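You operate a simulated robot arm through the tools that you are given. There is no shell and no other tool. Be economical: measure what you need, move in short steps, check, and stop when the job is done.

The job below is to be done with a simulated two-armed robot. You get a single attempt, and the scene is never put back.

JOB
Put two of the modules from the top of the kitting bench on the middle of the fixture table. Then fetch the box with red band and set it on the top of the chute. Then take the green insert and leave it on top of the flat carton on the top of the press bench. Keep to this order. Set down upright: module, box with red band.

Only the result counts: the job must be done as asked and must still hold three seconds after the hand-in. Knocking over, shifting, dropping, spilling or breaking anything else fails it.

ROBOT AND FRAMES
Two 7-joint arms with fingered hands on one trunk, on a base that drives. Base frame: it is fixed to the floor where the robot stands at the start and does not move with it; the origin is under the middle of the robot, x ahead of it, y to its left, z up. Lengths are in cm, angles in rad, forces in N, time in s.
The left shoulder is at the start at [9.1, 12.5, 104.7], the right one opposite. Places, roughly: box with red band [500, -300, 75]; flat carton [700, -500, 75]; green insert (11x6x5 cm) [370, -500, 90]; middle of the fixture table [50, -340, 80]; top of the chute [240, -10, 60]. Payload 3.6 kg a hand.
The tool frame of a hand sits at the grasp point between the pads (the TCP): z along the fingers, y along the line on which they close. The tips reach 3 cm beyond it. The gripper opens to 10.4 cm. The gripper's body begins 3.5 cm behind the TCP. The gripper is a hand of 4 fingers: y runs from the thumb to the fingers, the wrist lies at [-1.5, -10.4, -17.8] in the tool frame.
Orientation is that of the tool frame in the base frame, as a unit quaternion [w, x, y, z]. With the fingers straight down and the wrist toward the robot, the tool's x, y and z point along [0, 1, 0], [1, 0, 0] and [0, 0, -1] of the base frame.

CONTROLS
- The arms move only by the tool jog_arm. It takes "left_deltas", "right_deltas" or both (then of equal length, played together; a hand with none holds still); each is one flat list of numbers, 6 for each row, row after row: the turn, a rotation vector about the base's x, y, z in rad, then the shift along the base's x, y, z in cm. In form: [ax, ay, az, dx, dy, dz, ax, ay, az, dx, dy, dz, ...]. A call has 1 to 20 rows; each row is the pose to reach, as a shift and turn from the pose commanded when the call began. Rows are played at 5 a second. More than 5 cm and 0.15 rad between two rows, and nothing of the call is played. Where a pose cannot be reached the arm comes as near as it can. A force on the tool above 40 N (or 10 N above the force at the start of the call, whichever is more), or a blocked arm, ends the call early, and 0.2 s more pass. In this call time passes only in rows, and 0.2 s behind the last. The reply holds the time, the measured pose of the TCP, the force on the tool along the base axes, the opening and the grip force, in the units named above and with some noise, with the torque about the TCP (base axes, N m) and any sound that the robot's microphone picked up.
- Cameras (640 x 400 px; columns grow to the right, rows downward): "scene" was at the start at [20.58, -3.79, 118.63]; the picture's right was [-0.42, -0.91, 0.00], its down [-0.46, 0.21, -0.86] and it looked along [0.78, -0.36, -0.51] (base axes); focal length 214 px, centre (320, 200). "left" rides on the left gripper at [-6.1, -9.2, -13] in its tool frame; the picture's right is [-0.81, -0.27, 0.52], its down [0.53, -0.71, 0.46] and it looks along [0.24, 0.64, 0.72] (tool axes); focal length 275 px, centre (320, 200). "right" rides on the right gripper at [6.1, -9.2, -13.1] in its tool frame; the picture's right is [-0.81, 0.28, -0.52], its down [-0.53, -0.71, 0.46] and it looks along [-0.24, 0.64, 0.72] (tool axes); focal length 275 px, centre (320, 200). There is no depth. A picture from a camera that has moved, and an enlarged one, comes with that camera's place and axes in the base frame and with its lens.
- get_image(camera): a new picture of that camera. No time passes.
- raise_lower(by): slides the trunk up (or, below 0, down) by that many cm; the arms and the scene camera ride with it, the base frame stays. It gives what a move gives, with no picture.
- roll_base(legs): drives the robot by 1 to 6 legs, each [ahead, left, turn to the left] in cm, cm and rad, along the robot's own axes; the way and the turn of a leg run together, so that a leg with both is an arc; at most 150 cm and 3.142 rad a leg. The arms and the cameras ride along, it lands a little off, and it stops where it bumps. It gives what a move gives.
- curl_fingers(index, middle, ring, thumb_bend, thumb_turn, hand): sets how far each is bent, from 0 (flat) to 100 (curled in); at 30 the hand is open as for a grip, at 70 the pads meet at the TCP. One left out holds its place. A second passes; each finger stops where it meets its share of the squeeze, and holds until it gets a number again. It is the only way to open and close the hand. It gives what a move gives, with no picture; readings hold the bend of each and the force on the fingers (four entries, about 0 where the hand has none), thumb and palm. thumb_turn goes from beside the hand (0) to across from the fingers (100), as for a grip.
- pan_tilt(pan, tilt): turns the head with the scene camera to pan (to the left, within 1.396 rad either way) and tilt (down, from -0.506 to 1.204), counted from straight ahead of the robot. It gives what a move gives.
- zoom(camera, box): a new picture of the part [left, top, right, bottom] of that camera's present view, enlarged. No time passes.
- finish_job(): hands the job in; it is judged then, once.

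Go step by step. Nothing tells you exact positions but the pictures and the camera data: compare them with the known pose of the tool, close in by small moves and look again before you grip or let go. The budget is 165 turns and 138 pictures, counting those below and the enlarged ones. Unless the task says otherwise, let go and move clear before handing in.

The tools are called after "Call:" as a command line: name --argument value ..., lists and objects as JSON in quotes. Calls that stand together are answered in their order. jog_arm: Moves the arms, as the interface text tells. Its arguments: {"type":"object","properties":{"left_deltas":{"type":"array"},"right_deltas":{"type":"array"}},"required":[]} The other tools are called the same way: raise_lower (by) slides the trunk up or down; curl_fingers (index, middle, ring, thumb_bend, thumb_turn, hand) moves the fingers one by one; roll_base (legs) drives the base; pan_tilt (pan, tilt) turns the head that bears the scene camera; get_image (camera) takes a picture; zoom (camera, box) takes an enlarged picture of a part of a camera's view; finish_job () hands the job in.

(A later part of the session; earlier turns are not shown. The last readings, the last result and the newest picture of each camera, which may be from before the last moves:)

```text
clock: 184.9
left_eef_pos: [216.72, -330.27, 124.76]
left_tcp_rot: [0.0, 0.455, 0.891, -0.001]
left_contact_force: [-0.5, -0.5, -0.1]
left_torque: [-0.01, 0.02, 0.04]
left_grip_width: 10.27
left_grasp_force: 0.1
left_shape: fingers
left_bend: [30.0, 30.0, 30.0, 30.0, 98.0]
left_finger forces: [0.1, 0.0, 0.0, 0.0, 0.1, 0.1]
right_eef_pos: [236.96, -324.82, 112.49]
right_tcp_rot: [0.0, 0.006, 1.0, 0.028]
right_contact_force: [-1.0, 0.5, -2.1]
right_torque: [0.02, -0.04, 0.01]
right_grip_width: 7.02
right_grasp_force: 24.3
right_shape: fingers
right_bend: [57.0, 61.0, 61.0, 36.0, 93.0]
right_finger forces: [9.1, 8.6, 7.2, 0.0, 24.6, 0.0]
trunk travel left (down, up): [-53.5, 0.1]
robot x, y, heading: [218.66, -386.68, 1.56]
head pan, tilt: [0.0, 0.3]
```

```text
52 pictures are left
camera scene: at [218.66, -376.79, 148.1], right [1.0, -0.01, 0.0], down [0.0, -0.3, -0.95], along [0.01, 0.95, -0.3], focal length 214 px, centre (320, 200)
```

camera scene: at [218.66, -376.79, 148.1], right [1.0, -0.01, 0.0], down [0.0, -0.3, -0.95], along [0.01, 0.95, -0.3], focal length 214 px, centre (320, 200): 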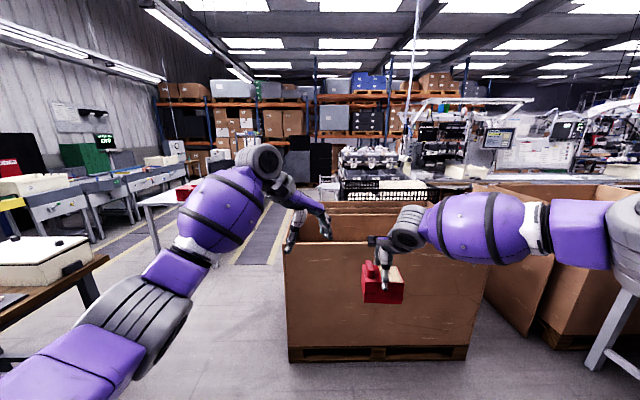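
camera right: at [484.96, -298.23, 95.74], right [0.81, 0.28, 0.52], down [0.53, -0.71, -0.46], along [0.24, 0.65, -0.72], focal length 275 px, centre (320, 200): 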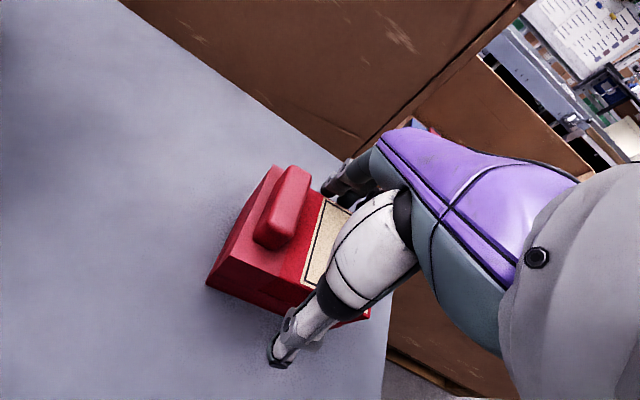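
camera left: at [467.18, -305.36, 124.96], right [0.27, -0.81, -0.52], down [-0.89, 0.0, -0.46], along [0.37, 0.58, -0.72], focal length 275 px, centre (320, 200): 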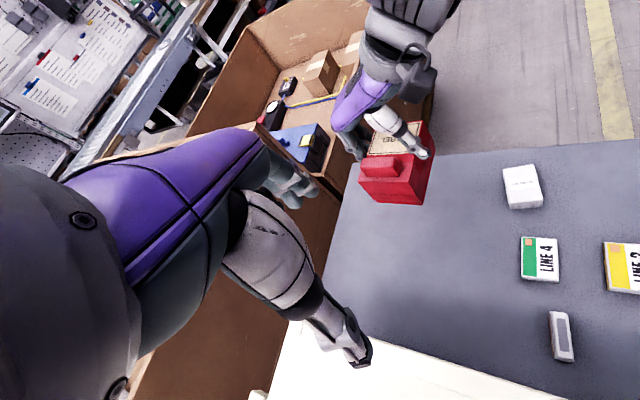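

The pallet bin blocks straight ahead, with the floor aisle free on its left. I'll strafe left and drive through.

Call:
roll_base --legs '[[0, 0, 0.01], [0, 70, 0], [150, 0, 0], [40, 0, 0]]'

Call:
pan_tilt --pan -0.3 --tilt 0.35

Call:
get_image --camera "scene"

```text
clock: 198.0
left_eef_pos: [142.35, -146.11, 124.82]
left_tcp_rot: [0.001, 0.44, 0.898, 0.0]
left_contact_force: [-0.8, 0.5, -0.3]
left_torque: [-0.01, -0.01, -0.03]
left_grip_width: 10.3
left_grasp_force: 0.0
left_shape: fingers
left_bend: [30.0, 30.0, 30.0, 30.0, 98.0]
left_finger forces: [0.0, 0.0, 0.0, 0.0, 0.1, 0.1]
right_eef_pos: [162.22, -140.05, 112.47]
right_tcp_rot: [0.0, -0.01, 1.0, 0.028]
right_contact_force: [-0.1, 0.1, -1.8]
right_torque: [0.03, -0.01, 0.04]
right_grip_width: 7.06
right_grasp_force: 24.8
right_shape: fingers
right_bend: [57.0, 61.0, 61.0, 36.0, 93.0]
right_finger forces: [9.3, 8.6, 7.2, 0.0, 24.6, 0.0]
trunk travel left (down, up): [-53.5, 0.1]
robot x, y, heading: [145.47, -201.74, 1.586]
head pan, tilt: [0.0, 0.3]
```

```text
clock: 198.8
left_eef_pos: [142.41, -146.18, 124.85]
left_tcp_rot: [0.0, 0.44, 0.898, 0.0]
left_contact_force: [-0.7, 0.5, -0.2]
left_torque: [0.01, 0.02, 0.02]
left_grip_width: 10.32
left_grasp_force: 0.2
left_shape: fingers
left_bend: [30.0, 30.0, 30.0, 30.0, 98.0]
left_finger forces: [0.0, 0.1, 0.0, 0.0, 0.0, 0.0]
right_eef_pos: [162.32, -139.88, 112.44]
right_tcp_rot: [0.0, -0.008, 1.0, 0.028]
right_contact_force: [0.2, 0.0, -2.5]
right_torque: [0.03, 0.0, 0.01]
right_grip_width: 7.07
right_grasp_force: 25.1
right_shape: fingers
right_bend: [57.0, 61.0, 61.0, 36.0, 93.0]
right_finger forces: [9.2, 8.6, 7.2, 0.0, 24.6, 0.0]
trunk travel left (down, up): [-53.5, 0.1]
robot x, y, heading: [145.73, -202.13, 1.592]
head pan, tilt: [-0.3, 0.351]
```

```text
51 pictures are left
camera scene: at [148.4, -192.85, 147.64], right [0.96, -0.28, 0.0], down [-0.1, -0.33, -0.94], along [0.26, 0.9, -0.34], focal length 214 px, centre (320, 200)
```

scene: 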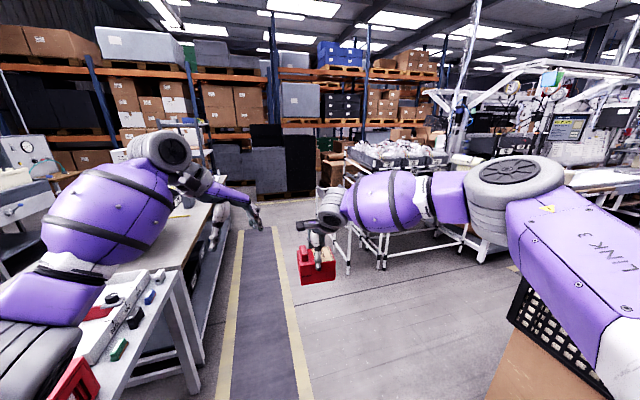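

Call:
roll_base --legs '[[75, -8, -0.02]]'

Call:
pan_tilt --pan -0.75 --tilt 0.5

Call:
get_image --camera "scene"

```text
clock: 202.8
left_eef_pos: [149.5, -70.96, 124.88]
left_tcp_rot: [0.0, 0.445, 0.896, 0.001]
left_contact_force: [0.4, 0.6, 0.1]
left_torque: [0.0, 0.0, 0.03]
left_grip_width: 10.3
left_grasp_force: 0.0
left_shape: fingers
left_bend: [30.0, 30.0, 30.0, 30.0, 98.0]
left_finger forces: [0.0, 0.0, 0.0, 0.1, 0.1, 0.0]
right_eef_pos: [169.61, -65.17, 112.5]
right_tcp_rot: [0.0, -0.005, 1.0, 0.027]
right_contact_force: [0.4, -0.4, -2.6]
right_torque: [0.0, -0.02, 0.0]
right_grip_width: 7.02
right_grasp_force: 24.9
right_shape: fingers
right_bend: [57.0, 61.0, 61.0, 36.0, 93.0]
right_finger forces: [9.2, 8.5, 7.0, 0.0, 24.5, 0.0]
trunk travel left (down, up): [-53.5, 0.1]
robot x, y, heading: [152.55, -127.11, 1.578]
head pan, tilt: [-0.3, 0.351]
```

```text
clock: 203.7
left_eef_pos: [149.6, -71.11, 124.68]
left_tcp_rot: [0.0, 0.444, 0.896, 0.0]
left_contact_force: [-0.8, -0.3, -0.3]
left_torque: [-0.04, -0.01, 0.0]
left_grip_width: 10.29
left_grasp_force: 0.0
left_shape: fingers
left_bend: [30.0, 30.0, 30.0, 30.0, 98.0]
left_finger forces: [0.0, 0.1, 0.0, 0.1, 0.0, 0.0]
right_eef_pos: [169.5, -65.13, 112.44]
right_tcp_rot: [-0.001, -0.005, 1.0, 0.028]
right_contact_force: [-0.8, 0.7, -2.9]
right_torque: [0.05, 0.0, -0.01]
right_grip_width: 7.04
right_grasp_force: 23.9
right_shape: fingers
right_bend: [57.0, 61.0, 61.0, 36.0, 93.0]
right_finger forces: [9.2, 8.5, 7.2, 0.1, 24.6, 0.0]
trunk travel left (down, up): [-53.5, 0.1]
robot x, y, heading: [152.58, -127.13, 1.579]
head pan, tilt: [-0.75, 0.499]
```

```text
50 pictures are left
camera scene: at [158.72, -120.09, 146.27], right [0.74, -0.67, 0.0], down [-0.32, -0.35, -0.88], along [0.59, 0.65, -0.48], focal length 214 px, centre (320, 200)
```

scene: 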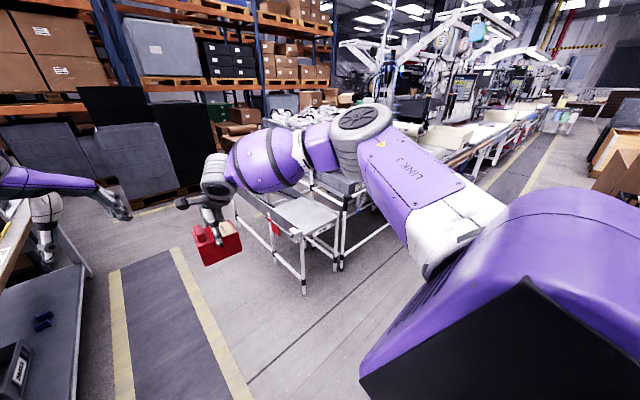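

The chute top is the gray plate around [240,-10,60]. I'll turn to face +x here and then strafe alongside it.

Call:
roll_base --legs '[[0, 0, -1.58], [14, 0, 0], [0, 80, 0]]'

Call:
pan_tilt --pan 0.15 --tilt 0.6

Call:
get_image --camera "scene"

```text
clock: 212.8
left_eef_pos: [220.53, -42.49, 124.8]
left_tcp_rot: [0.0, 0.945, 0.326, 0.0]
left_contact_force: [0.4, 0.0, -0.2]
left_torque: [-0.01, 0.01, 0.02]
left_grip_width: 10.3
left_grasp_force: 0.0
left_shape: fingers
left_bend: [30.0, 30.0, 30.0, 30.0, 98.0]
left_finger forces: [0.0, 0.0, 0.0, 0.0, 0.1, 0.0]
right_eef_pos: [226.81, -62.58, 112.41]
right_tcp_rot: [0.02, 0.698, 0.715, 0.021]
right_contact_force: [-0.1, 0.5, -2.7]
right_torque: [-0.03, -0.08, -0.01]
right_grip_width: 6.98
right_grasp_force: 24.0
right_shape: fingers
right_bend: [57.0, 61.0, 61.0, 36.0, 93.0]
right_finger forces: [9.1, 8.4, 7.0, 0.0, 24.0, 0.1]
trunk travel left (down, up): [-53.5, 0.1]
robot x, y, heading: [164.51, -46.18, 0.025]
head pan, tilt: [-0.75, 0.499]
```

```text
clock: 214.0
left_eef_pos: [220.64, -42.59, 124.82]
left_tcp_rot: [-0.001, 0.945, 0.327, 0.0]
left_contact_force: [-0.1, 0.2, 0.9]
left_torque: [0.0, -0.02, 0.02]
left_grip_width: 10.33
left_grasp_force: 0.1
left_shape: fingers
left_bend: [30.0, 30.0, 30.0, 30.0, 98.0]
left_finger forces: [0.1, 0.1, 0.0, 0.0, 0.0, 0.0]
right_eef_pos: [226.86, -62.48, 112.49]
right_tcp_rot: [0.02, 0.698, 0.715, 0.02]
right_contact_force: [0.2, 1.1, -2.6]
right_torque: [0.02, -0.04, 0.01]
right_grip_width: 7.0
right_grasp_force: 23.9
right_shape: fingers
right_bend: [57.0, 61.0, 61.0, 36.0, 93.0]
right_finger forces: [8.9, 8.3, 7.1, 0.1, 23.9, 0.0]
trunk travel left (down, up): [-53.5, 0.1]
robot x, y, heading: [164.37, -46.05, 0.024]
head pan, tilt: [0.15, 0.6]
```

```text
49 pictures are left
camera scene: at [173.61, -44.88, 145.36], right [0.17, -0.98, 0.0], down [-0.56, -0.1, -0.83], along [0.81, 0.14, -0.56], focal length 214 px, centre (320, 200)
```

scene: 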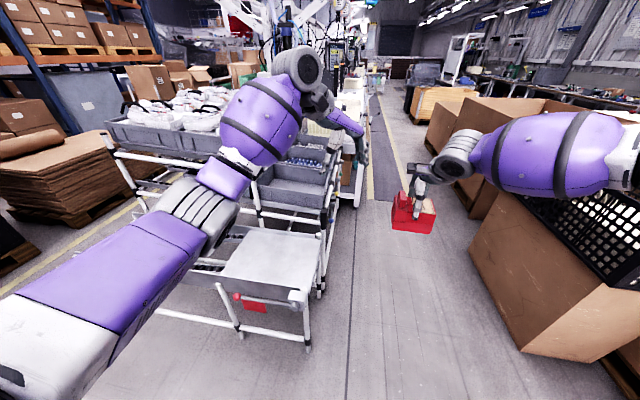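

The plate spans x 224–259, y −30 to 11, with its centre at [241,-9.5]. I'll tuck the left hand back and move the base so the box is above the centre.

Call:
jog_arm --left_deltas '[0, 0, 0, -4.5, 0, 0, 0, 0, 0, -9, 0, 0, 0, 0, 0, -12, 2, 0]'

Call:
roll_base --legs '[[0, 52, -0.024], [13, 0, 0]]'

Call:
pan_tilt --pan -0.1 --tilt 0.85

Call:
get_image --camera "scene"

```text
clock: 214.8
left_eef_pos: [208.48, -40.49, 124.86]
left_tcp_rot: [0.0, 0.945, 0.326, 0.0]
left_contact_force: [-0.5, 1.1, 0.1]
left_torque: [-0.03, -0.01, -0.01]
left_grip_width: 10.3
left_grasp_force: 0.0
left_shape: fingers
left_bend: [30.0, 30.0, 30.0, 30.0, 98.0]
left_finger forces: [0.1, 0.0, 0.0, 0.0, 0.0, 0.0]
right_eef_pos: [226.65, -62.46, 112.5]
right_tcp_rot: [0.02, 0.698, 0.716, 0.02]
right_contact_force: [0.0, -0.8, -2.3]
right_torque: [-0.02, -0.05, -0.02]
right_grip_width: 6.96
right_grasp_force: 24.1
right_shape: fingers
right_bend: [57.0, 61.0, 61.0, 36.0, 93.0]
right_finger forces: [9.0, 8.4, 7.1, 0.0, 24.0, 0.0]
trunk travel left (down, up): [-53.5, 0.1]
robot x, y, heading: [164.41, -46.19, 0.02]
head pan, tilt: [0.15, 0.6]
```

```text
clock: 218.6
left_eef_pos: [221.14, 8.78, 124.99]
left_tcp_rot: [-0.001, 0.948, 0.317, 0.001]
left_contact_force: [-0.1, -0.5, -0.5]
left_torque: [-0.01, 0.03, 0.02]
left_grip_width: 10.29
left_grasp_force: 0.0
left_shape: fingers
left_bend: [30.0, 30.0, 30.0, 30.0, 98.0]
left_finger forces: [0.0, 0.0, 0.0, 0.0, 0.1, 0.0]
right_eef_pos: [238.86, -13.33, 112.52]
right_tcp_rot: [0.021, 0.705, 0.709, 0.02]
right_contact_force: [0.0, -0.4, -2.9]
right_torque: [-0.01, -0.03, 0.0]
right_grip_width: 6.98
right_grasp_force: 23.6
right_shape: fingers
right_bend: [57.0, 61.0, 61.0, 36.0, 93.0]
right_finger forces: [9.0, 8.4, 7.0, 0.0, 24.0, 0.0]
trunk travel left (down, up): [-53.5, 0.1]
robot x, y, heading: [177.11, 3.77, 0.01]
head pan, tilt: [0.15, 0.6]
```

```text
clock: 219.4
left_eef_pos: [221.16, 8.85, 124.83]
left_tcp_rot: [0.0, 0.949, 0.317, -0.001]
left_contact_force: [-0.1, 0.0, 0.2]
left_torque: [0.02, 0.0, -0.02]
left_grip_width: 10.3
left_grasp_force: 0.0
left_shape: fingers
left_bend: [30.0, 30.0, 30.0, 30.0, 98.0]
left_finger forces: [0.0, 0.1, 0.0, 0.0, 0.0, 0.1]
right_eef_pos: [238.93, -13.38, 112.3]
right_tcp_rot: [0.019, 0.704, 0.71, 0.02]
right_contact_force: [-0.4, -0.3, -2.3]
right_torque: [-0.03, -0.07, 0.02]
right_grip_width: 6.96
right_grasp_force: 23.7
right_shape: fingers
right_bend: [57.0, 61.0, 61.0, 36.0, 93.0]
right_finger forces: [9.0, 8.3, 7.0, 0.0, 24.0, 0.0]
trunk travel left (down, up): [-53.5, 0.1]
robot x, y, heading: [177.26, 4.17, 0.008]
head pan, tilt: [-0.099, 0.85]
```

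```text
48 pictures are left
camera scene: at [185.18, 3.09, 143.28], right [-0.09, -1.0, 0.0], down [-0.75, 0.07, -0.66], along [0.66, -0.06, -0.75], focal length 214 px, centre (320, 200)
```

scene: 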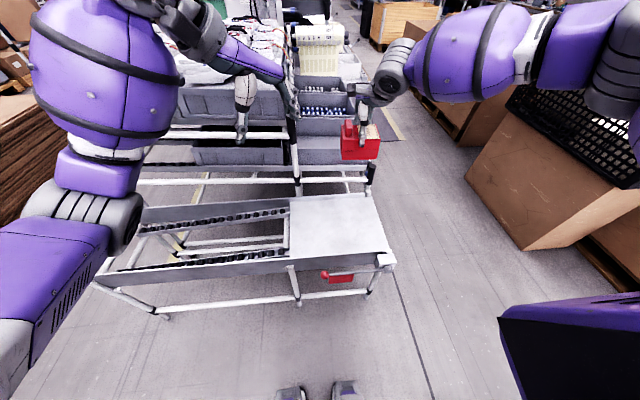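

The plate is clear and flat, centred at about [240.4,-10.4]. I'll lower the trunk, fix the small tilt, and align.

Call:
raise_lower --by -34

Call:
jog_arm --right_deltas '[0, 0.03, 0, 1, 1.7, 0, 0, 0.057, 0, 1.5, 3.3, 0]'

Call:
get_image --camera "scene"

Call:
get_image --camera "right"

```text
clock: 222.7
left_eef_pos: [221.13, 8.83, 91.0]
left_tcp_rot: [0.001, 0.948, 0.318, 0.0]
left_contact_force: [-0.1, 0.1, 0.1]
left_torque: [0.0, 0.01, 0.0]
left_grip_width: 10.29
left_grasp_force: 0.1
left_shape: fingers
left_bend: [30.0, 30.0, 30.0, 30.0, 98.0]
left_finger forces: [0.0, 0.0, 0.0, 0.0, 0.0, 0.0]
right_eef_pos: [238.94, -13.49, 78.64]
right_tcp_rot: [0.02, 0.704, 0.709, 0.02]
right_contact_force: [-0.4, -0.6, -2.0]
right_torque: [0.0, -0.04, 0.0]
right_grip_width: 6.97
right_grasp_force: 24.7
right_shape: fingers
right_bend: [57.0, 61.0, 61.0, 36.0, 93.0]
right_finger forces: [8.9, 8.3, 7.0, 0.0, 23.9, 0.0]
trunk travel left (down, up): [-19.5, 34.1]
robot x, y, heading: [177.09, 3.87, 0.005]
head pan, tilt: [-0.099, 0.85]
```

```text
clock: 223.3
left_eef_pos: [221.14, 9.01, 90.87]
left_tcp_rot: [0.001, 0.948, 0.318, -0.001]
left_contact_force: [0.6, 0.7, 0.2]
left_torque: [0.01, -0.02, 0.0]
left_grip_width: 10.3
left_grasp_force: 0.2
left_shape: fingers
left_bend: [30.0, 30.0, 30.0, 30.0, 98.0]
left_finger forces: [0.0, 0.1, 0.1, 0.0, 0.0, 0.0]
right_eef_pos: [240.55, -10.24, 78.49]
right_tcp_rot: [-0.001, 0.705, 0.709, -0.001]
right_contact_force: [-0.9, 0.0, -2.8]
right_torque: [0.02, -0.04, -0.01]
right_grip_width: 6.99
right_grasp_force: 24.1
right_shape: fingers
right_bend: [57.0, 61.0, 61.0, 36.0, 93.0]
right_finger forces: [9.1, 8.2, 7.1, 0.0, 23.8, 0.0]
trunk travel left (down, up): [-19.5, 34.1]
robot x, y, heading: [177.36, 4.1, 0.013]
head pan, tilt: [-0.099, 0.85]
```

```text
47 pictures are left
camera scene: at [199.63, 3.21, 107.58], right [-0.09, -1.0, 0.0], down [-0.75, 0.07, -0.66], along [0.66, -0.06, -0.75], focal length 214 px, centre (320, 200)
```

scene: 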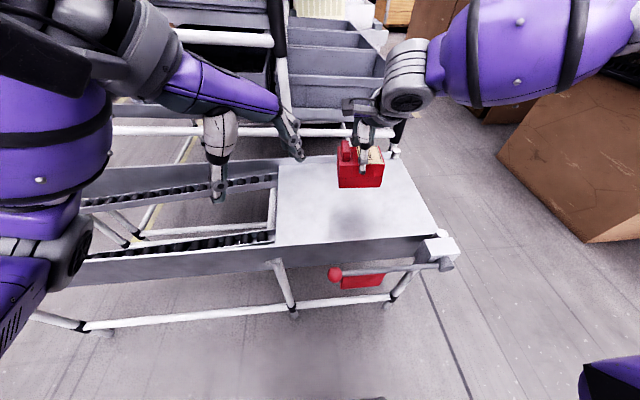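

```text
46 pictures are left
camera right: at [231.32, -4.01, 91.44], right [0.28, -0.81, 0.52], down [-0.71, -0.54, -0.45], along [0.65, -0.24, -0.73], focal length 275 px, centre (320, 200)
```

right: 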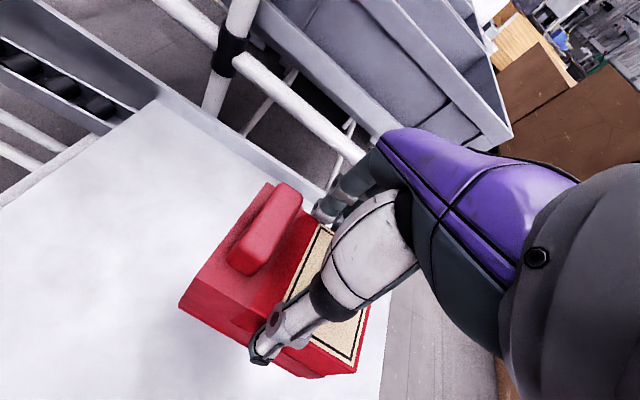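

Call:
raise_lower --by -8

Call:
jog_arm --right_deltas '[0, 0, 0, 0, 0, -0.7, 0, 0, 0, 0, 0, -1.4, 0, 0, 0, 0, 0, -2.0]'

Call:
get_image --camera "right"

```text
clock: 224.5
left_eef_pos: [221.16, 8.79, 82.93]
left_tcp_rot: [0.0, 0.948, 0.318, 0.001]
left_contact_force: [-0.2, 0.4, 0.0]
left_torque: [0.02, 0.02, 0.01]
left_grip_width: 10.33
left_grasp_force: 0.2
left_shape: fingers
left_bend: [30.0, 30.0, 30.0, 30.0, 98.0]
left_finger forces: [0.0, 0.0, 0.0, 0.0, 0.0, 0.1]
right_eef_pos: [240.28, -10.09, 70.48]
right_tcp_rot: [0.0, 0.704, 0.71, 0.0]
right_contact_force: [-0.5, -0.6, -2.4]
right_torque: [-0.01, -0.05, 0.0]
right_grip_width: 6.98
right_grasp_force: 24.4
right_shape: fingers
right_bend: [57.0, 61.0, 61.0, 36.0, 93.0]
right_finger forces: [9.0, 8.1, 7.0, 0.0, 23.9, 0.1]
trunk travel left (down, up): [-11.5, 42.1]
robot x, y, heading: [177.15, 3.87, 0.009]
head pan, tilt: [-0.099, 0.85]
```

```text
clock: 225.3
left_eef_pos: [221.25, 8.91, 82.93]
left_tcp_rot: [0.0, 0.948, 0.318, 0.0]
left_contact_force: [-0.5, 1.1, 0.1]
left_torque: [0.04, 0.03, -0.02]
left_grip_width: 10.31
left_grasp_force: 0.0
left_shape: fingers
left_bend: [30.0, 30.0, 30.0, 30.0, 98.0]
left_finger forces: [0.0, 0.0, 0.1, 0.1, 0.0, 0.0]
right_eef_pos: [240.38, -10.09, 68.54]
right_tcp_rot: [-0.002, 0.705, 0.71, 0.0]
right_contact_force: [0.0, 0.6, -2.2]
right_torque: [0.0, -0.03, 0.02]
right_grip_width: 6.99
right_grasp_force: 23.8
right_shape: fingers
right_bend: [57.0, 61.0, 61.0, 36.0, 93.0]
right_finger forces: [9.2, 8.1, 6.9, 0.1, 23.9, 0.1]
trunk travel left (down, up): [-11.5, 42.1]
robot x, y, heading: [177.18, 3.61, 0.008]
head pan, tilt: [-0.099, 0.85]
```

```text
45 pictures are left
camera right: at [231.12, -3.92, 81.39], right [0.28, -0.81, 0.52], down [-0.71, -0.54, -0.46], along [0.65, -0.24, -0.73], focal length 275 px, centre (320, 200)
```

right: 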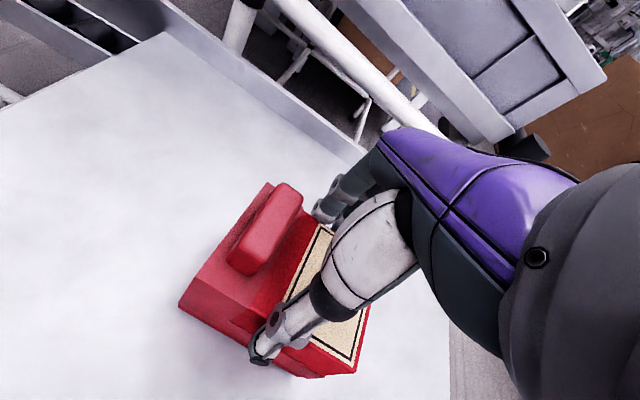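

Close to the plate and centred, with no contact yet. Lowering in small steps.

Call:
jog_arm --right_deltas '[0, 0, 0, 0, 0, -0.4, 0, 0, 0, 0, 0, -0.8]'

```text
clock: 225.9
left_eef_pos: [220.93, 8.86, 82.93]
left_tcp_rot: [0.0, 0.948, 0.318, 0.001]
left_contact_force: [0.2, 0.8, -0.8]
left_torque: [-0.01, 0.02, -0.01]
left_grip_width: 10.3
left_grasp_force: 0.2
left_shape: fingers
left_bend: [30.0, 30.0, 30.0, 30.0, 98.0]
left_finger forces: [0.1, 0.1, 0.0, 0.1, 0.0, 0.0]
right_eef_pos: [240.46, -10.15, 68.11]
right_tcp_rot: [0.001, 0.705, 0.709, 0.003]
right_contact_force: [-3.8, -0.4, 20.9]
right_torque: [-0.09, -0.04, -0.01]
right_grip_width: 7.05
right_grasp_force: 26.9
right_shape: fingers
right_bend: [59.0, 62.0, 62.0, 35.0, 93.0]
right_finger forces: [9.0, 8.4, 6.7, 0.0, 29.0, 0.0]
trunk travel left (down, up): [-11.5, 42.1]
robot x, y, heading: [176.87, 4.02, 0.008]
head pan, tilt: [-0.099, 0.85]
```

Contact at TCP z≈68.1. I'll ease the press off slightly and check it.

Call:
jog_arm --right_deltas '[0, 0, 0, 0, 0, 0.45]'

```text
clock: 226.3
left_eef_pos: [221.24, 8.77, 82.89]
left_tcp_rot: [0.0, 0.948, 0.318, 0.001]
left_contact_force: [-0.9, 0.8, 0.3]
left_torque: [-0.03, 0.0, 0.03]
left_grip_width: 10.31
left_grasp_force: 0.0
left_shape: fingers
left_bend: [30.0, 30.0, 30.0, 30.0, 98.0]
left_finger forces: [0.0, 0.0, 0.0, 0.1, 0.0, 0.0]
right_eef_pos: [240.32, -10.08, 68.05]
right_tcp_rot: [0.0, 0.705, 0.71, 0.0]
right_contact_force: [2.8, 3.0, 7.5]
right_torque: [-0.03, -0.45, 0.06]
right_grip_width: 7.04
right_grasp_force: 25.2
right_shape: fingers
right_bend: [59.0, 62.0, 62.0, 35.0, 93.0]
right_finger forces: [10.2, 9.3, 7.6, 0.0, 23.4, 0.1]
trunk travel left (down, up): [-11.5, 42.1]
robot x, y, heading: [177.04, 3.97, 0.006]
head pan, tilt: [-0.099, 0.85]
```

Call:
curl_fingers --hand "right" --index 30 --middle 30 --ring 30 --thumb_bend 30

Call:
get_image --camera "right"

```text
clock: 227.3
left_eef_pos: [221.22, 8.77, 82.9]
left_tcp_rot: [0.001, 0.948, 0.318, 0.0]
left_contact_force: [-0.4, -0.2, -0.4]
left_torque: [-0.01, -0.02, 0.02]
left_grip_width: 10.29
left_grasp_force: 0.0
left_shape: fingers
left_bend: [30.0, 30.0, 30.0, 30.0, 98.0]
left_finger forces: [0.0, 0.0, 0.1, 0.0, 0.1, 0.1]
right_eef_pos: [240.32, -10.29, 68.08]
right_tcp_rot: [0.0, 0.705, 0.71, -0.001]
right_contact_force: [-0.8, -0.3, 0.3]
right_torque: [0.03, 0.01, 0.0]
right_grip_width: 10.44
right_grasp_force: 0.6
right_shape: fingers
right_bend: [30.0, 30.0, 30.0, 29.0, 97.0]
right_finger forces: [0.0, 0.0, 0.0, 0.0, 0.9, 0.0]
trunk travel left (down, up): [-11.5, 42.1]
robot x, y, heading: [176.73, 3.95, 0.008]
head pan, tilt: [-0.099, 0.85]
```

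```text
44 pictures are left
camera right: at [231.16, -4.02, 81.06], right [0.28, -0.81, 0.52], down [-0.71, -0.54, -0.45], along [0.65, -0.24, -0.73], focal length 275 px, centre (320, 200)
```

right: 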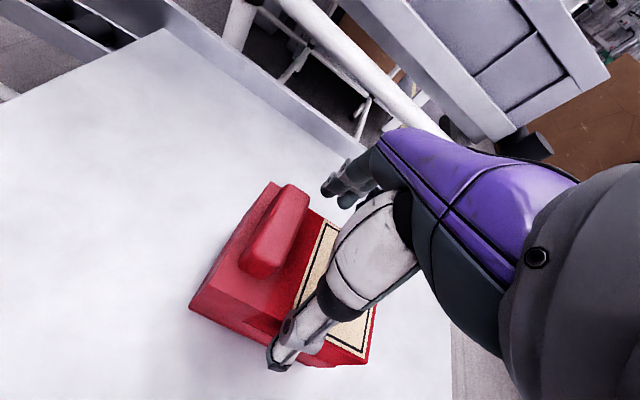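

The box stands upright on the chute top, with the thumb still barely touching. I'll ease the hand away in −x, then lift straight up.

Call:
jog_arm --right_deltas '[0, 0, 0, -0.7, 0, 0, 0, 0, 0, -1.3, 0, 0, 0, 0, 0, -1.3, 0, 3, 0, 0, 0, -1.3, 0, 7, 0, 0, 0, -1.3, 0, 12, 0, 0, 0, -1.3, 0, 17, 0, 0, 0, -5, 0, 19, 0, 0, 0, -9, 0, 20]'

Call:
get_image --camera "scene"

```text
clock: 229.1
left_eef_pos: [221.14, 8.81, 82.9]
left_tcp_rot: [0.0, 0.948, 0.318, 0.001]
left_contact_force: [0.0, 0.5, 0.1]
left_torque: [0.0, -0.01, 0.01]
left_grip_width: 10.28
left_grasp_force: 0.1
left_shape: fingers
left_bend: [30.0, 30.0, 30.0, 30.0, 98.0]
left_finger forces: [0.1, 0.0, 0.1, 0.0, 0.0, 0.0]
right_eef_pos: [230.94, -10.03, 88.19]
right_tcp_rot: [-0.001, 0.704, 0.71, -0.001]
right_contact_force: [-0.4, 0.6, 0.5]
right_torque: [0.01, -0.01, -0.02]
right_grip_width: 10.35
right_grasp_force: 0.1
right_shape: fingers
right_bend: [30.0, 30.0, 30.0, 30.0, 97.0]
right_finger forces: [0.1, 0.0, 0.1, 0.0, 0.0, 0.0]
trunk travel left (down, up): [-11.5, 42.1]
robot x, y, heading: [177.02, 3.87, 0.008]
head pan, tilt: [-0.099, 0.85]
```

```text
43 pictures are left
camera scene: at [202.56, 3.21, 98.39], right [-0.09, -1.0, 0.0], down [-0.75, 0.07, -0.66], along [0.66, -0.06, -0.75], focal length 214 px, centre (320, 200)
```

scene: 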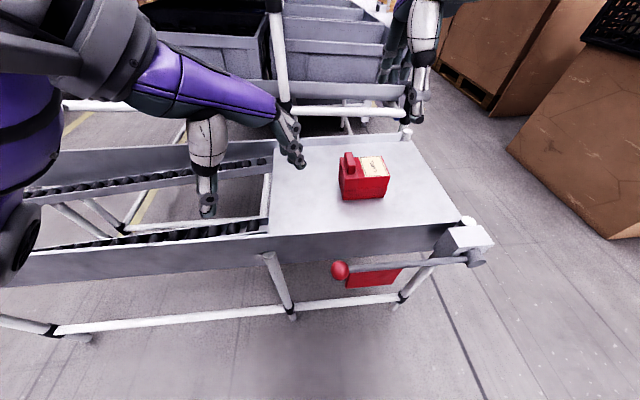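

The red box stands on the chute top. Next is the green insert near [373,-488,91]: raise, back out and drive around.

Call:
raise_lower --by 40

Call:
roll_base --legs '[[-17, 0, 0], [0, -130, 0], [0, 0, -1.575], [0, 12, 0], [150, 0, 0]]'

Call:
pan_tilt --pan 0.2 --tilt 0.4

Call:
get_image --camera "scene"

```text
clock: 232.9
left_eef_pos: [221.11, 8.91, 122.91]
left_tcp_rot: [0.0, 0.948, 0.318, 0.0]
left_contact_force: [0.0, -1.0, -0.7]
left_torque: [0.02, 0.0, 0.01]
left_grip_width: 10.31
left_grasp_force: 0.1
left_shape: fingers
left_bend: [30.0, 30.0, 30.0, 30.0, 98.0]
left_finger forces: [0.0, 0.0, 0.0, 0.0, 0.1, 0.1]
right_eef_pos: [231.36, -10.06, 127.98]
right_tcp_rot: [-0.001, 0.705, 0.709, -0.001]
right_contact_force: [0.6, 0.0, -0.3]
right_torque: [0.01, 0.0, 0.01]
right_grip_width: 10.32
right_grasp_force: 0.1
right_shape: fingers
right_bend: [30.0, 30.0, 30.0, 30.0, 97.0]
right_finger forces: [0.0, 0.0, 0.0, 0.1, 0.0, 0.0]
trunk travel left (down, up): [-51.5, 2.1]
robot x, y, heading: [177.1, 3.84, 0.009]
head pan, tilt: [-0.099, 0.85]
```

```text
clock: 248.2
left_eef_pos: [187.29, -219.14, 122.86]
left_tcp_rot: [-0.001, 0.91, -0.414, 0.001]
left_contact_force: [-0.2, 0.1, 0.5]
left_torque: [-0.05, -0.01, 0.01]
left_grip_width: 10.3
left_grasp_force: 0.0
left_shape: fingers
left_bend: [30.0, 30.0, 30.0, 30.0, 98.0]
left_finger forces: [0.0, 0.1, 0.0, 0.0, 0.0, 0.1]
right_eef_pos: [169.06, -230.65, 128.04]
right_tcp_rot: [-0.001, 0.999, 0.036, 0.0]
right_contact_force: [-0.2, 0.8, 0.9]
right_torque: [-0.04, 0.0, 0.01]
right_grip_width: 10.33
right_grasp_force: 0.1
right_shape: fingers
right_bend: [30.0, 30.0, 30.0, 30.0, 97.0]
right_finger forces: [0.1, 0.1, 0.1, 0.0, 0.0, 0.0]
trunk travel left (down, up): [-51.5, 2.1]
robot x, y, heading: [179.37, -175.85, -1.496]
head pan, tilt: [-0.099, 0.85]
stopped in leg 5: the robot was blocked; the commanded pose is now the measured one
```

```text
clock: 249.1
left_eef_pos: [187.45, -219.51, 122.76]
left_tcp_rot: [-0.001, 0.91, -0.416, 0.0]
left_contact_force: [-0.6, 0.0, -0.2]
left_torque: [0.02, 0.02, -0.02]
left_grip_width: 10.3
left_grasp_force: 0.0
left_shape: fingers
left_bend: [30.0, 30.0, 30.0, 30.0, 98.0]
left_finger forces: [0.0, 0.0, 0.1, 0.0, 0.0, 0.1]
right_eef_pos: [169.15, -231.05, 127.75]
right_tcp_rot: [-0.003, 0.999, 0.035, -0.001]
right_contact_force: [-0.1, 0.0, -0.4]
right_torque: [-0.03, -0.02, 0.01]
right_grip_width: 10.34
right_grasp_force: 0.0
right_shape: fingers
right_bend: [30.0, 30.0, 30.0, 30.0, 97.0]
right_finger forces: [0.0, 0.1, 0.0, 0.1, 0.1, 0.0]
trunk travel left (down, up): [-51.5, 2.1]
robot x, y, heading: [179.9, -175.85, -1.495]
head pan, tilt: [0.201, 0.4]
```

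```text
42 pictures are left
camera scene: at [182.19, -187.44, 145.29], right [-0.96, -0.27, 0.0], down [-0.11, 0.38, -0.92], along [0.25, -0.89, -0.39], focal length 214 px, centre (320, 200)
```

scene: 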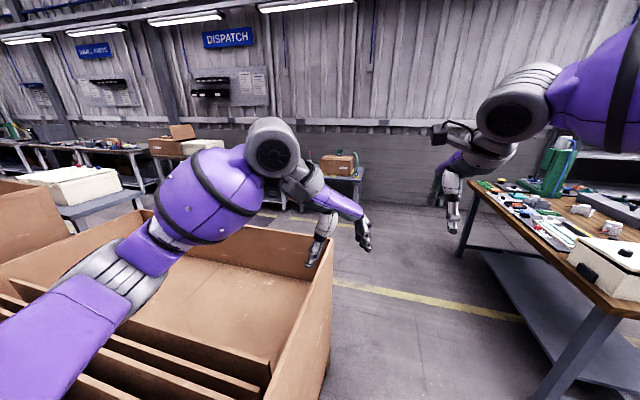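

I strafed the wrong way and came up against the pallet bin, and the base stopped there. I'll back off, shift to the correct side and fix the heading.

Call:
roll_base --legs '[[-12, 0, 0], [0, -30, -0.07], [150, 0, 0]]'

Call:
get_image --camera "scene"

```text
clock: 258.9
left_eef_pos: [157.29, -357.63, 122.8]
left_tcp_rot: [-0.001, 0.9, -0.435, 0.0]
left_contact_force: [0.0, 0.7, -0.3]
left_torque: [0.02, 0.04, 0.04]
left_grip_width: 10.3
left_grasp_force: 0.1
left_shape: fingers
left_bend: [30.0, 30.0, 30.0, 30.0, 98.0]
left_finger forces: [0.0, 0.0, 0.1, 0.0, 0.0, 0.0]
right_eef_pos: [138.57, -368.41, 127.91]
right_tcp_rot: [-0.002, 1.0, 0.015, 0.0]
right_contact_force: [-0.4, -0.3, -0.1]
right_torque: [0.01, 0.0, 0.0]
right_grip_width: 10.31
right_grasp_force: 0.0
right_shape: fingers
right_bend: [30.0, 30.0, 30.0, 30.0, 97.0]
right_finger forces: [0.1, 0.1, 0.0, 0.1, 0.1, 0.0]
trunk travel left (down, up): [-51.5, 2.1]
robot x, y, heading: [151.12, -313.81, -1.541]
head pan, tilt: [0.201, 0.4]
```

```text
41 pictures are left
camera scene: at [153.58, -325.48, 145.31], right [-0.97, -0.23, 0.0], down [-0.09, 0.38, -0.92], along [0.21, -0.9, -0.39], focal length 214 px, centre (320, 200)
```

scene: 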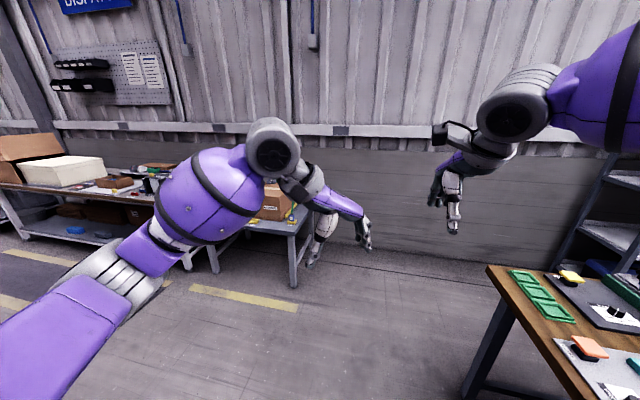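

Call:
roll_base --legs '[[42, 0, -0.03], [0, 120, 0], [0, 120, 0]]'

Call:
pan_tilt --pan -0.25 --tilt 0.5

Call:
get_image --camera "scene"

```text
clock: 272.6
left_eef_pos: [391.54, -402.63, 122.71]
left_tcp_rot: [-0.001, 0.888, -0.46, 0.0]
left_contact_force: [-0.3, 0.2, 0.2]
left_torque: [0.0, -0.03, -0.01]
left_grip_width: 10.31
left_grasp_force: 0.1
left_shape: fingers
left_bend: [30.0, 30.0, 30.0, 30.0, 98.0]
left_finger forces: [0.1, 0.0, 0.0, 0.0, 0.1, 0.0]
right_eef_pos: [372.22, -412.14, 127.89]
right_tcp_rot: [-0.003, 1.0, -0.015, 0.0]
right_contact_force: [0.4, -0.8, -0.1]
right_torque: [0.01, 0.01, -0.01]
right_grip_width: 10.31
right_grasp_force: 0.1
right_shape: fingers
right_bend: [30.0, 30.0, 30.0, 30.0, 97.0]
right_finger forces: [0.0, 0.0, 0.0, 0.0, 0.1, 0.0]
trunk travel left (down, up): [-51.5, 2.1]
robot x, y, heading: [388.15, -358.35, -1.599]
head pan, tilt: [0.201, 0.4]
```

```text
clock: 273.5
left_eef_pos: [391.55, -402.63, 122.81]
left_tcp_rot: [-0.001, 0.888, -0.461, -0.001]
left_contact_force: [-0.1, 0.0, 0.7]
left_torque: [-0.01, -0.02, -0.01]
left_grip_width: 10.3
left_grasp_force: 0.0
left_shape: fingers
left_bend: [30.0, 30.0, 30.0, 30.0, 98.0]
left_finger forces: [0.0, 0.0, 0.1, 0.0, 0.1, 0.0]
right_eef_pos: [372.08, -412.16, 127.82]
right_tcp_rot: [-0.003, 1.0, -0.014, 0.001]
right_contact_force: [0.1, -0.5, -0.4]
right_torque: [-0.01, -0.02, 0.0]
right_grip_width: 10.34
right_grasp_force: 0.0
right_shape: fingers
right_bend: [30.0, 30.0, 30.0, 30.0, 97.0]
right_finger forces: [0.0, 0.1, 0.1, 0.0, 0.0, 0.1]
trunk travel left (down, up): [-51.5, 2.1]
robot x, y, heading: [388.32, -357.98, -1.599]
head pan, tilt: [-0.25, 0.499]
```

```text
40 pictures are left
camera scene: at [385.5, -369.78, 144.4], right [-0.96, 0.27, 0.0], down [0.13, 0.46, -0.88], along [-0.24, -0.84, -0.48], focal length 214 px, centre (320, 200)
```

scene: 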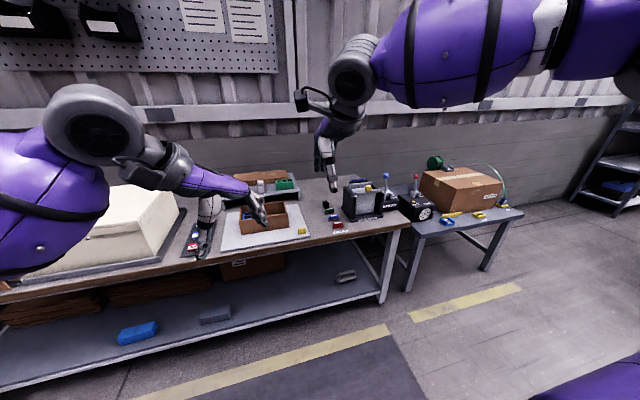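

Call:
zoom --camera "scene" --box '[190, 150, 350, 250]'

```text
4.00 times, centred on (270, 200) of scene
camera zoom: at [385.5, -369.78, 144.4], right [-0.96, 0.27, 0.0], down [0.13, 0.46, -0.88], along [-0.24, -0.84, -0.48], focal length 858 px, centre (520, 200)
```

zoom: 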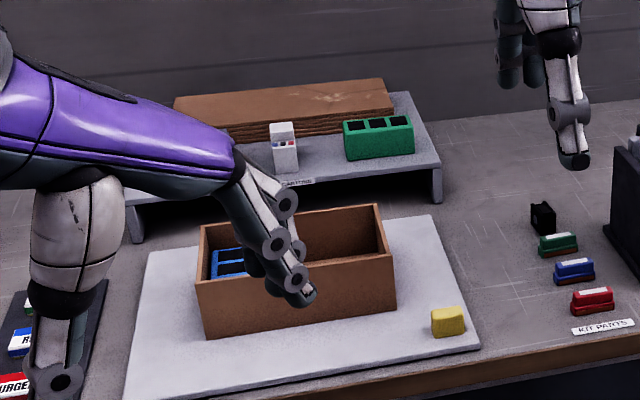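

The green insert is at about [373,-496,88], long side along x, on a small riser. I'll tuck the left hand back, raise the trunk fully, and drive up to the bench with the right hand leading.

Call:
jog_arm --left_deltas '[0, 0, 0, 0, 4, 1, 0, 0, 0, 0, 8, 2, 0, 0, 0, 0, 11, 2]'

Call:
roll_base --legs '[[56, 9, 0.03]]'

Call:
get_image --camera "right"

Call:
get_image --camera "scene"

```text
clock: 274.3
left_eef_pos: [391.48, -391.61, 124.71]
left_tcp_rot: [-0.001, 0.888, -0.46, 0.0]
left_contact_force: [-0.3, -1.0, 0.1]
left_torque: [-0.01, 0.0, -0.03]
left_grip_width: 10.28
left_grasp_force: 0.1
left_shape: fingers
left_bend: [30.0, 30.0, 30.0, 30.0, 98.0]
left_finger forces: [0.0, 0.0, 0.0, 0.1, 0.0, 0.0]
right_eef_pos: [372.11, -412.23, 127.94]
right_tcp_rot: [-0.001, 1.0, -0.015, 0.0]
right_contact_force: [1.0, -0.5, 0.1]
right_torque: [-0.02, -0.05, 0.01]
right_grip_width: 10.32
right_grasp_force: 0.0
right_shape: fingers
right_bend: [30.0, 30.0, 30.0, 30.0, 97.0]
right_finger forces: [0.0, 0.0, 0.0, 0.0, 0.0, 0.0]
trunk travel left (down, up): [-51.5, 2.1]
robot x, y, heading: [387.98, -358.63, -1.6]
head pan, tilt: [-0.25, 0.499]
```

```text
clock: 277.6
left_eef_pos: [401.97, -447.85, 124.78]
left_tcp_rot: [-0.002, 0.899, -0.438, -0.001]
left_contact_force: [0.0, 0.9, 0.5]
left_torque: [0.01, -0.01, 0.01]
left_grip_width: 10.29
left_grasp_force: 0.0
left_shape: fingers
left_bend: [30.0, 30.0, 30.0, 30.0, 98.0]
left_finger forces: [0.0, 0.0, 0.0, 0.0, 0.0, 0.0]
right_eef_pos: [383.72, -469.27, 127.87]
right_tcp_rot: [-0.003, 1.0, 0.01, 0.0]
right_contact_force: [0.3, 0.4, -0.1]
right_torque: [0.0, 0.02, 0.01]
right_grip_width: 10.33
right_grasp_force: 0.0
right_shape: fingers
right_bend: [30.0, 30.0, 30.0, 30.0, 97.0]
right_finger forces: [0.0, 0.0, 0.0, 0.1, 0.1, 0.0]
trunk travel left (down, up): [-51.5, 2.1]
robot x, y, heading: [396.73, -414.7, -1.546]
head pan, tilt: [-0.25, 0.499]
```

```text
38 pictures are left
camera right: at [389.66, -459.9, 140.83], right [-0.8, -0.29, 0.52], down [-0.55, 0.7, -0.45], along [-0.23, -0.65, -0.73], focal length 275 px, centre (320, 200)
```

right: 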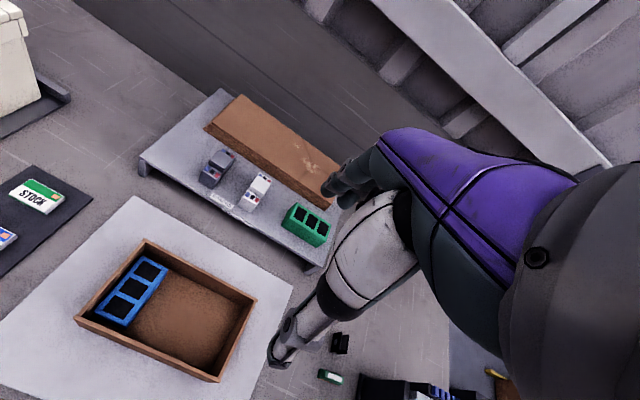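

```text
37 pictures are left
camera scene: at [394.94, -426.27, 144.4], right [-0.97, 0.23, 0.0], down [0.11, 0.47, -0.88], along [-0.2, -0.86, -0.48], focal length 214 px, centre (320, 200)
```

scene: 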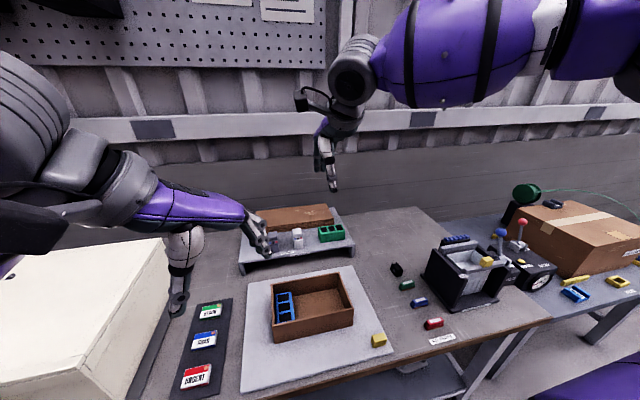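

Both cameras agree that the insert's top centre is at about [374.4,-495.4,90]. I'll step 6 cm closer, lower the trunk a bit, and bring the right hand above it.

Call:
roll_base --legs '[[6, 0, 0]]'

Call:
raise_lower --by -8

Call:
jog_arm --right_deltas '[0, 0, 0, -1.4, -3, -2.6, 0, 0, 0, -2.8, -6, -5.2, 0, 0, 0, -4.2, -9, -7.8, 0, 0, 0, -5.6, -12, -10.4, 0, 0, 0, -7, -15, -13, 0, 0, 0, -8.4, -18, -15.6, 0, 0, 0, -9.3, -20, -18.4]'

Call:
get_image --camera "right"

Call:
get_image --camera "scene"

```text
clock: 278.6
left_eef_pos: [402.21, -453.7, 124.83]
left_tcp_rot: [-0.001, 0.899, -0.438, 0.0]
left_contact_force: [0.3, 0.2, 0.2]
left_torque: [-0.03, 0.01, -0.02]
left_grip_width: 10.29
left_grasp_force: 0.1
left_shape: fingers
left_bend: [30.0, 30.0, 30.0, 30.0, 98.0]
left_finger forces: [0.0, 0.0, 0.0, 0.0, 0.0, 0.0]
right_eef_pos: [383.97, -475.11, 127.82]
right_tcp_rot: [-0.002, 1.0, 0.011, 0.0]
right_contact_force: [-0.1, -0.6, -0.7]
right_torque: [0.05, 0.02, 0.02]
right_grip_width: 10.34
right_grasp_force: 0.1
right_shape: fingers
right_bend: [30.0, 30.0, 30.0, 30.0, 97.0]
right_finger forces: [0.0, 0.1, 0.0, 0.0, 0.0, 0.1]
trunk travel left (down, up): [-51.5, 2.1]
robot x, y, heading: [397.41, -421.06, -1.546]
head pan, tilt: [-0.25, 0.499]
```

```text
clock: 279.7
left_eef_pos: [402.14, -453.81, 116.81]
left_tcp_rot: [-0.001, 0.899, -0.438, 0.0]
left_contact_force: [-0.7, -0.3, -0.6]
left_torque: [0.0, 0.01, -0.02]
left_grip_width: 10.27
left_grasp_force: 0.1
left_shape: fingers
left_bend: [30.0, 30.0, 30.0, 30.0, 98.0]
left_finger forces: [0.1, 0.1, 0.1, 0.0, 0.0, 0.1]
right_eef_pos: [383.92, -475.27, 120.0]
right_tcp_rot: [-0.002, 1.0, 0.01, 0.0]
right_contact_force: [-0.3, 0.4, 0.0]
right_torque: [0.03, -0.02, 0.0]
right_grip_width: 10.35
right_grasp_force: 0.1
right_shape: fingers
right_bend: [30.0, 30.0, 30.0, 30.0, 97.0]
right_finger forces: [0.0, 0.1, 0.0, 0.0, 0.0, 0.1]
trunk travel left (down, up): [-43.5, 10.1]
robot x, y, heading: [396.99, -420.65, -1.55]
head pan, tilt: [-0.25, 0.499]
```

```text
clock: 281.3
left_eef_pos: [402.29, -453.8, 116.71]
left_tcp_rot: [-0.001, 0.898, -0.439, 0.0]
left_contact_force: [0.3, 0.4, 0.6]
left_torque: [-0.02, 0.0, 0.02]
left_grip_width: 10.29
left_grasp_force: 0.2
left_shape: fingers
left_bend: [30.0, 30.0, 30.0, 30.0, 98.0]
left_finger forces: [0.0, 0.1, 0.0, 0.0, 0.0, 0.1]
right_eef_pos: [375.24, -492.94, 104.01]
right_tcp_rot: [-0.003, 1.0, 0.011, 0.0]
right_contact_force: [1.0, -0.2, 0.1]
right_torque: [0.02, -0.02, -0.03]
right_grip_width: 10.35
right_grasp_force: 0.0
right_shape: fingers
right_bend: [30.0, 30.0, 30.0, 30.0, 97.0]
right_finger forces: [0.0, 0.0, 0.0, 0.0, 0.0, 0.0]
right hand out of reach, approached as far as the arm can: row 6, 7
trunk travel left (down, up): [-43.5, 10.1]
robot x, y, heading: [397.02, -420.74, -1.548]
head pan, tilt: [-0.25, 0.499]
```

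```text
36 pictures are left
camera right: at [381.21, -483.47, 116.97], right [-0.8, -0.29, 0.52], down [-0.55, 0.7, -0.45], along [-0.23, -0.65, -0.73], focal length 275 px, centre (320, 200)
```

right: 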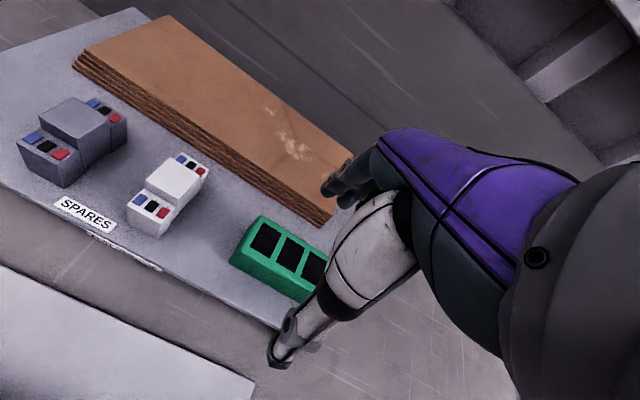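

```text
35 pictures are left
camera scene: at [395.24, -437.83, 135.17], right [-0.97, 0.22, 0.0], down [0.11, 0.47, -0.88], along [-0.2, -0.86, -0.48], focal length 214 px, centre (320, 200)
```

scene: 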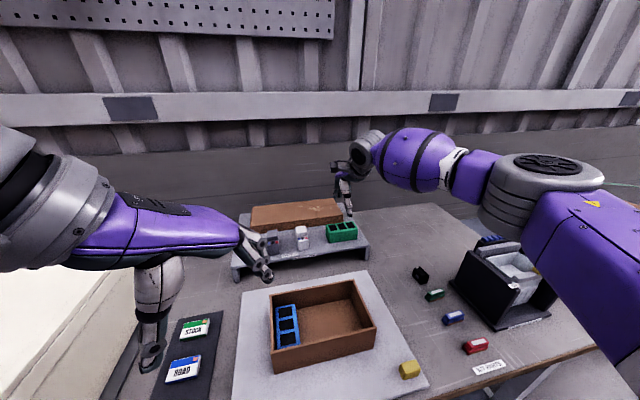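

The insert comes out at about [372.4,-500.6] with its top around 85–90. The hand is at its reach limit, so I'll shift the base a bit closer and to the right.

Call:
roll_base --legs '[[4.5, -9, -0.02]]'

Call:
get_image --camera "right"

Call:
zoom --camera "scene" --box '[220, 150, 420, 275]'

```text
clock: 282.5
left_eef_pos: [392.55, -458.68, 116.81]
left_tcp_rot: [-0.001, 0.895, -0.447, -0.001]
left_contact_force: [-0.1, 0.0, -0.5]
left_torque: [-0.03, -0.02, -0.01]
left_grip_width: 10.29
left_grasp_force: 0.1
left_shape: fingers
left_bend: [30.0, 30.0, 30.0, 30.0, 98.0]
left_finger forces: [0.0, 0.1, 0.1, 0.1, 0.1, 0.0]
right_eef_pos: [364.87, -497.09, 103.96]
right_tcp_rot: [-0.002, 1.0, 0.0, 0.0]
right_contact_force: [0.2, -1.0, -0.1]
right_torque: [0.03, 0.0, 0.01]
right_grip_width: 10.34
right_grasp_force: 0.1
right_shape: fingers
right_bend: [30.0, 30.0, 30.0, 30.0, 97.0]
right_finger forces: [0.1, 0.1, 0.0, 0.0, 0.1, 0.0]
trunk travel left (down, up): [-43.5, 10.1]
robot x, y, heading: [388.27, -425.21, -1.57]
head pan, tilt: [-0.25, 0.499]
```

```text
34 pictures are left
camera right: at [371.02, -487.89, 116.97], right [-0.81, -0.28, 0.52], down [-0.53, 0.72, -0.45], along [-0.24, -0.64, -0.73], focal length 275 px, centre (320, 200)
```

right: 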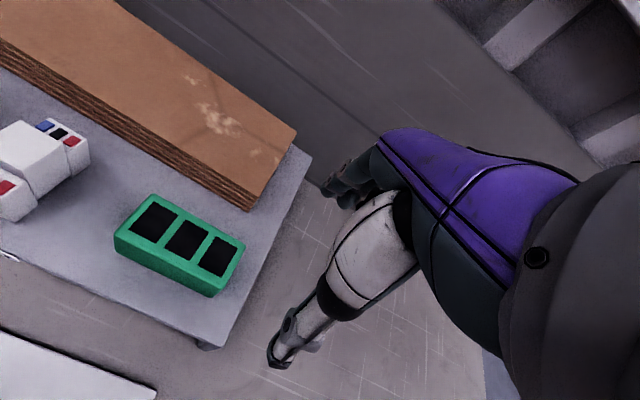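

```text
3.20 times, centred on (320, 212) of scene
camera zoom: at [385.9, -442.59, 135.15], right [-0.97, 0.24, 0.0], down [0.12, 0.46, -0.88], along [-0.21, -0.85, -0.48], focal length 686 px, centre (320, 160)
```

zoom: 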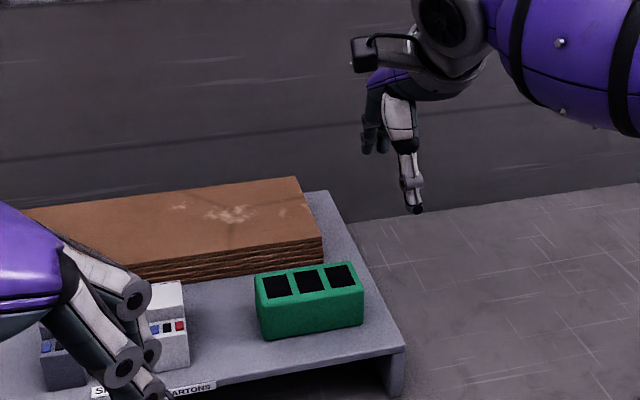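

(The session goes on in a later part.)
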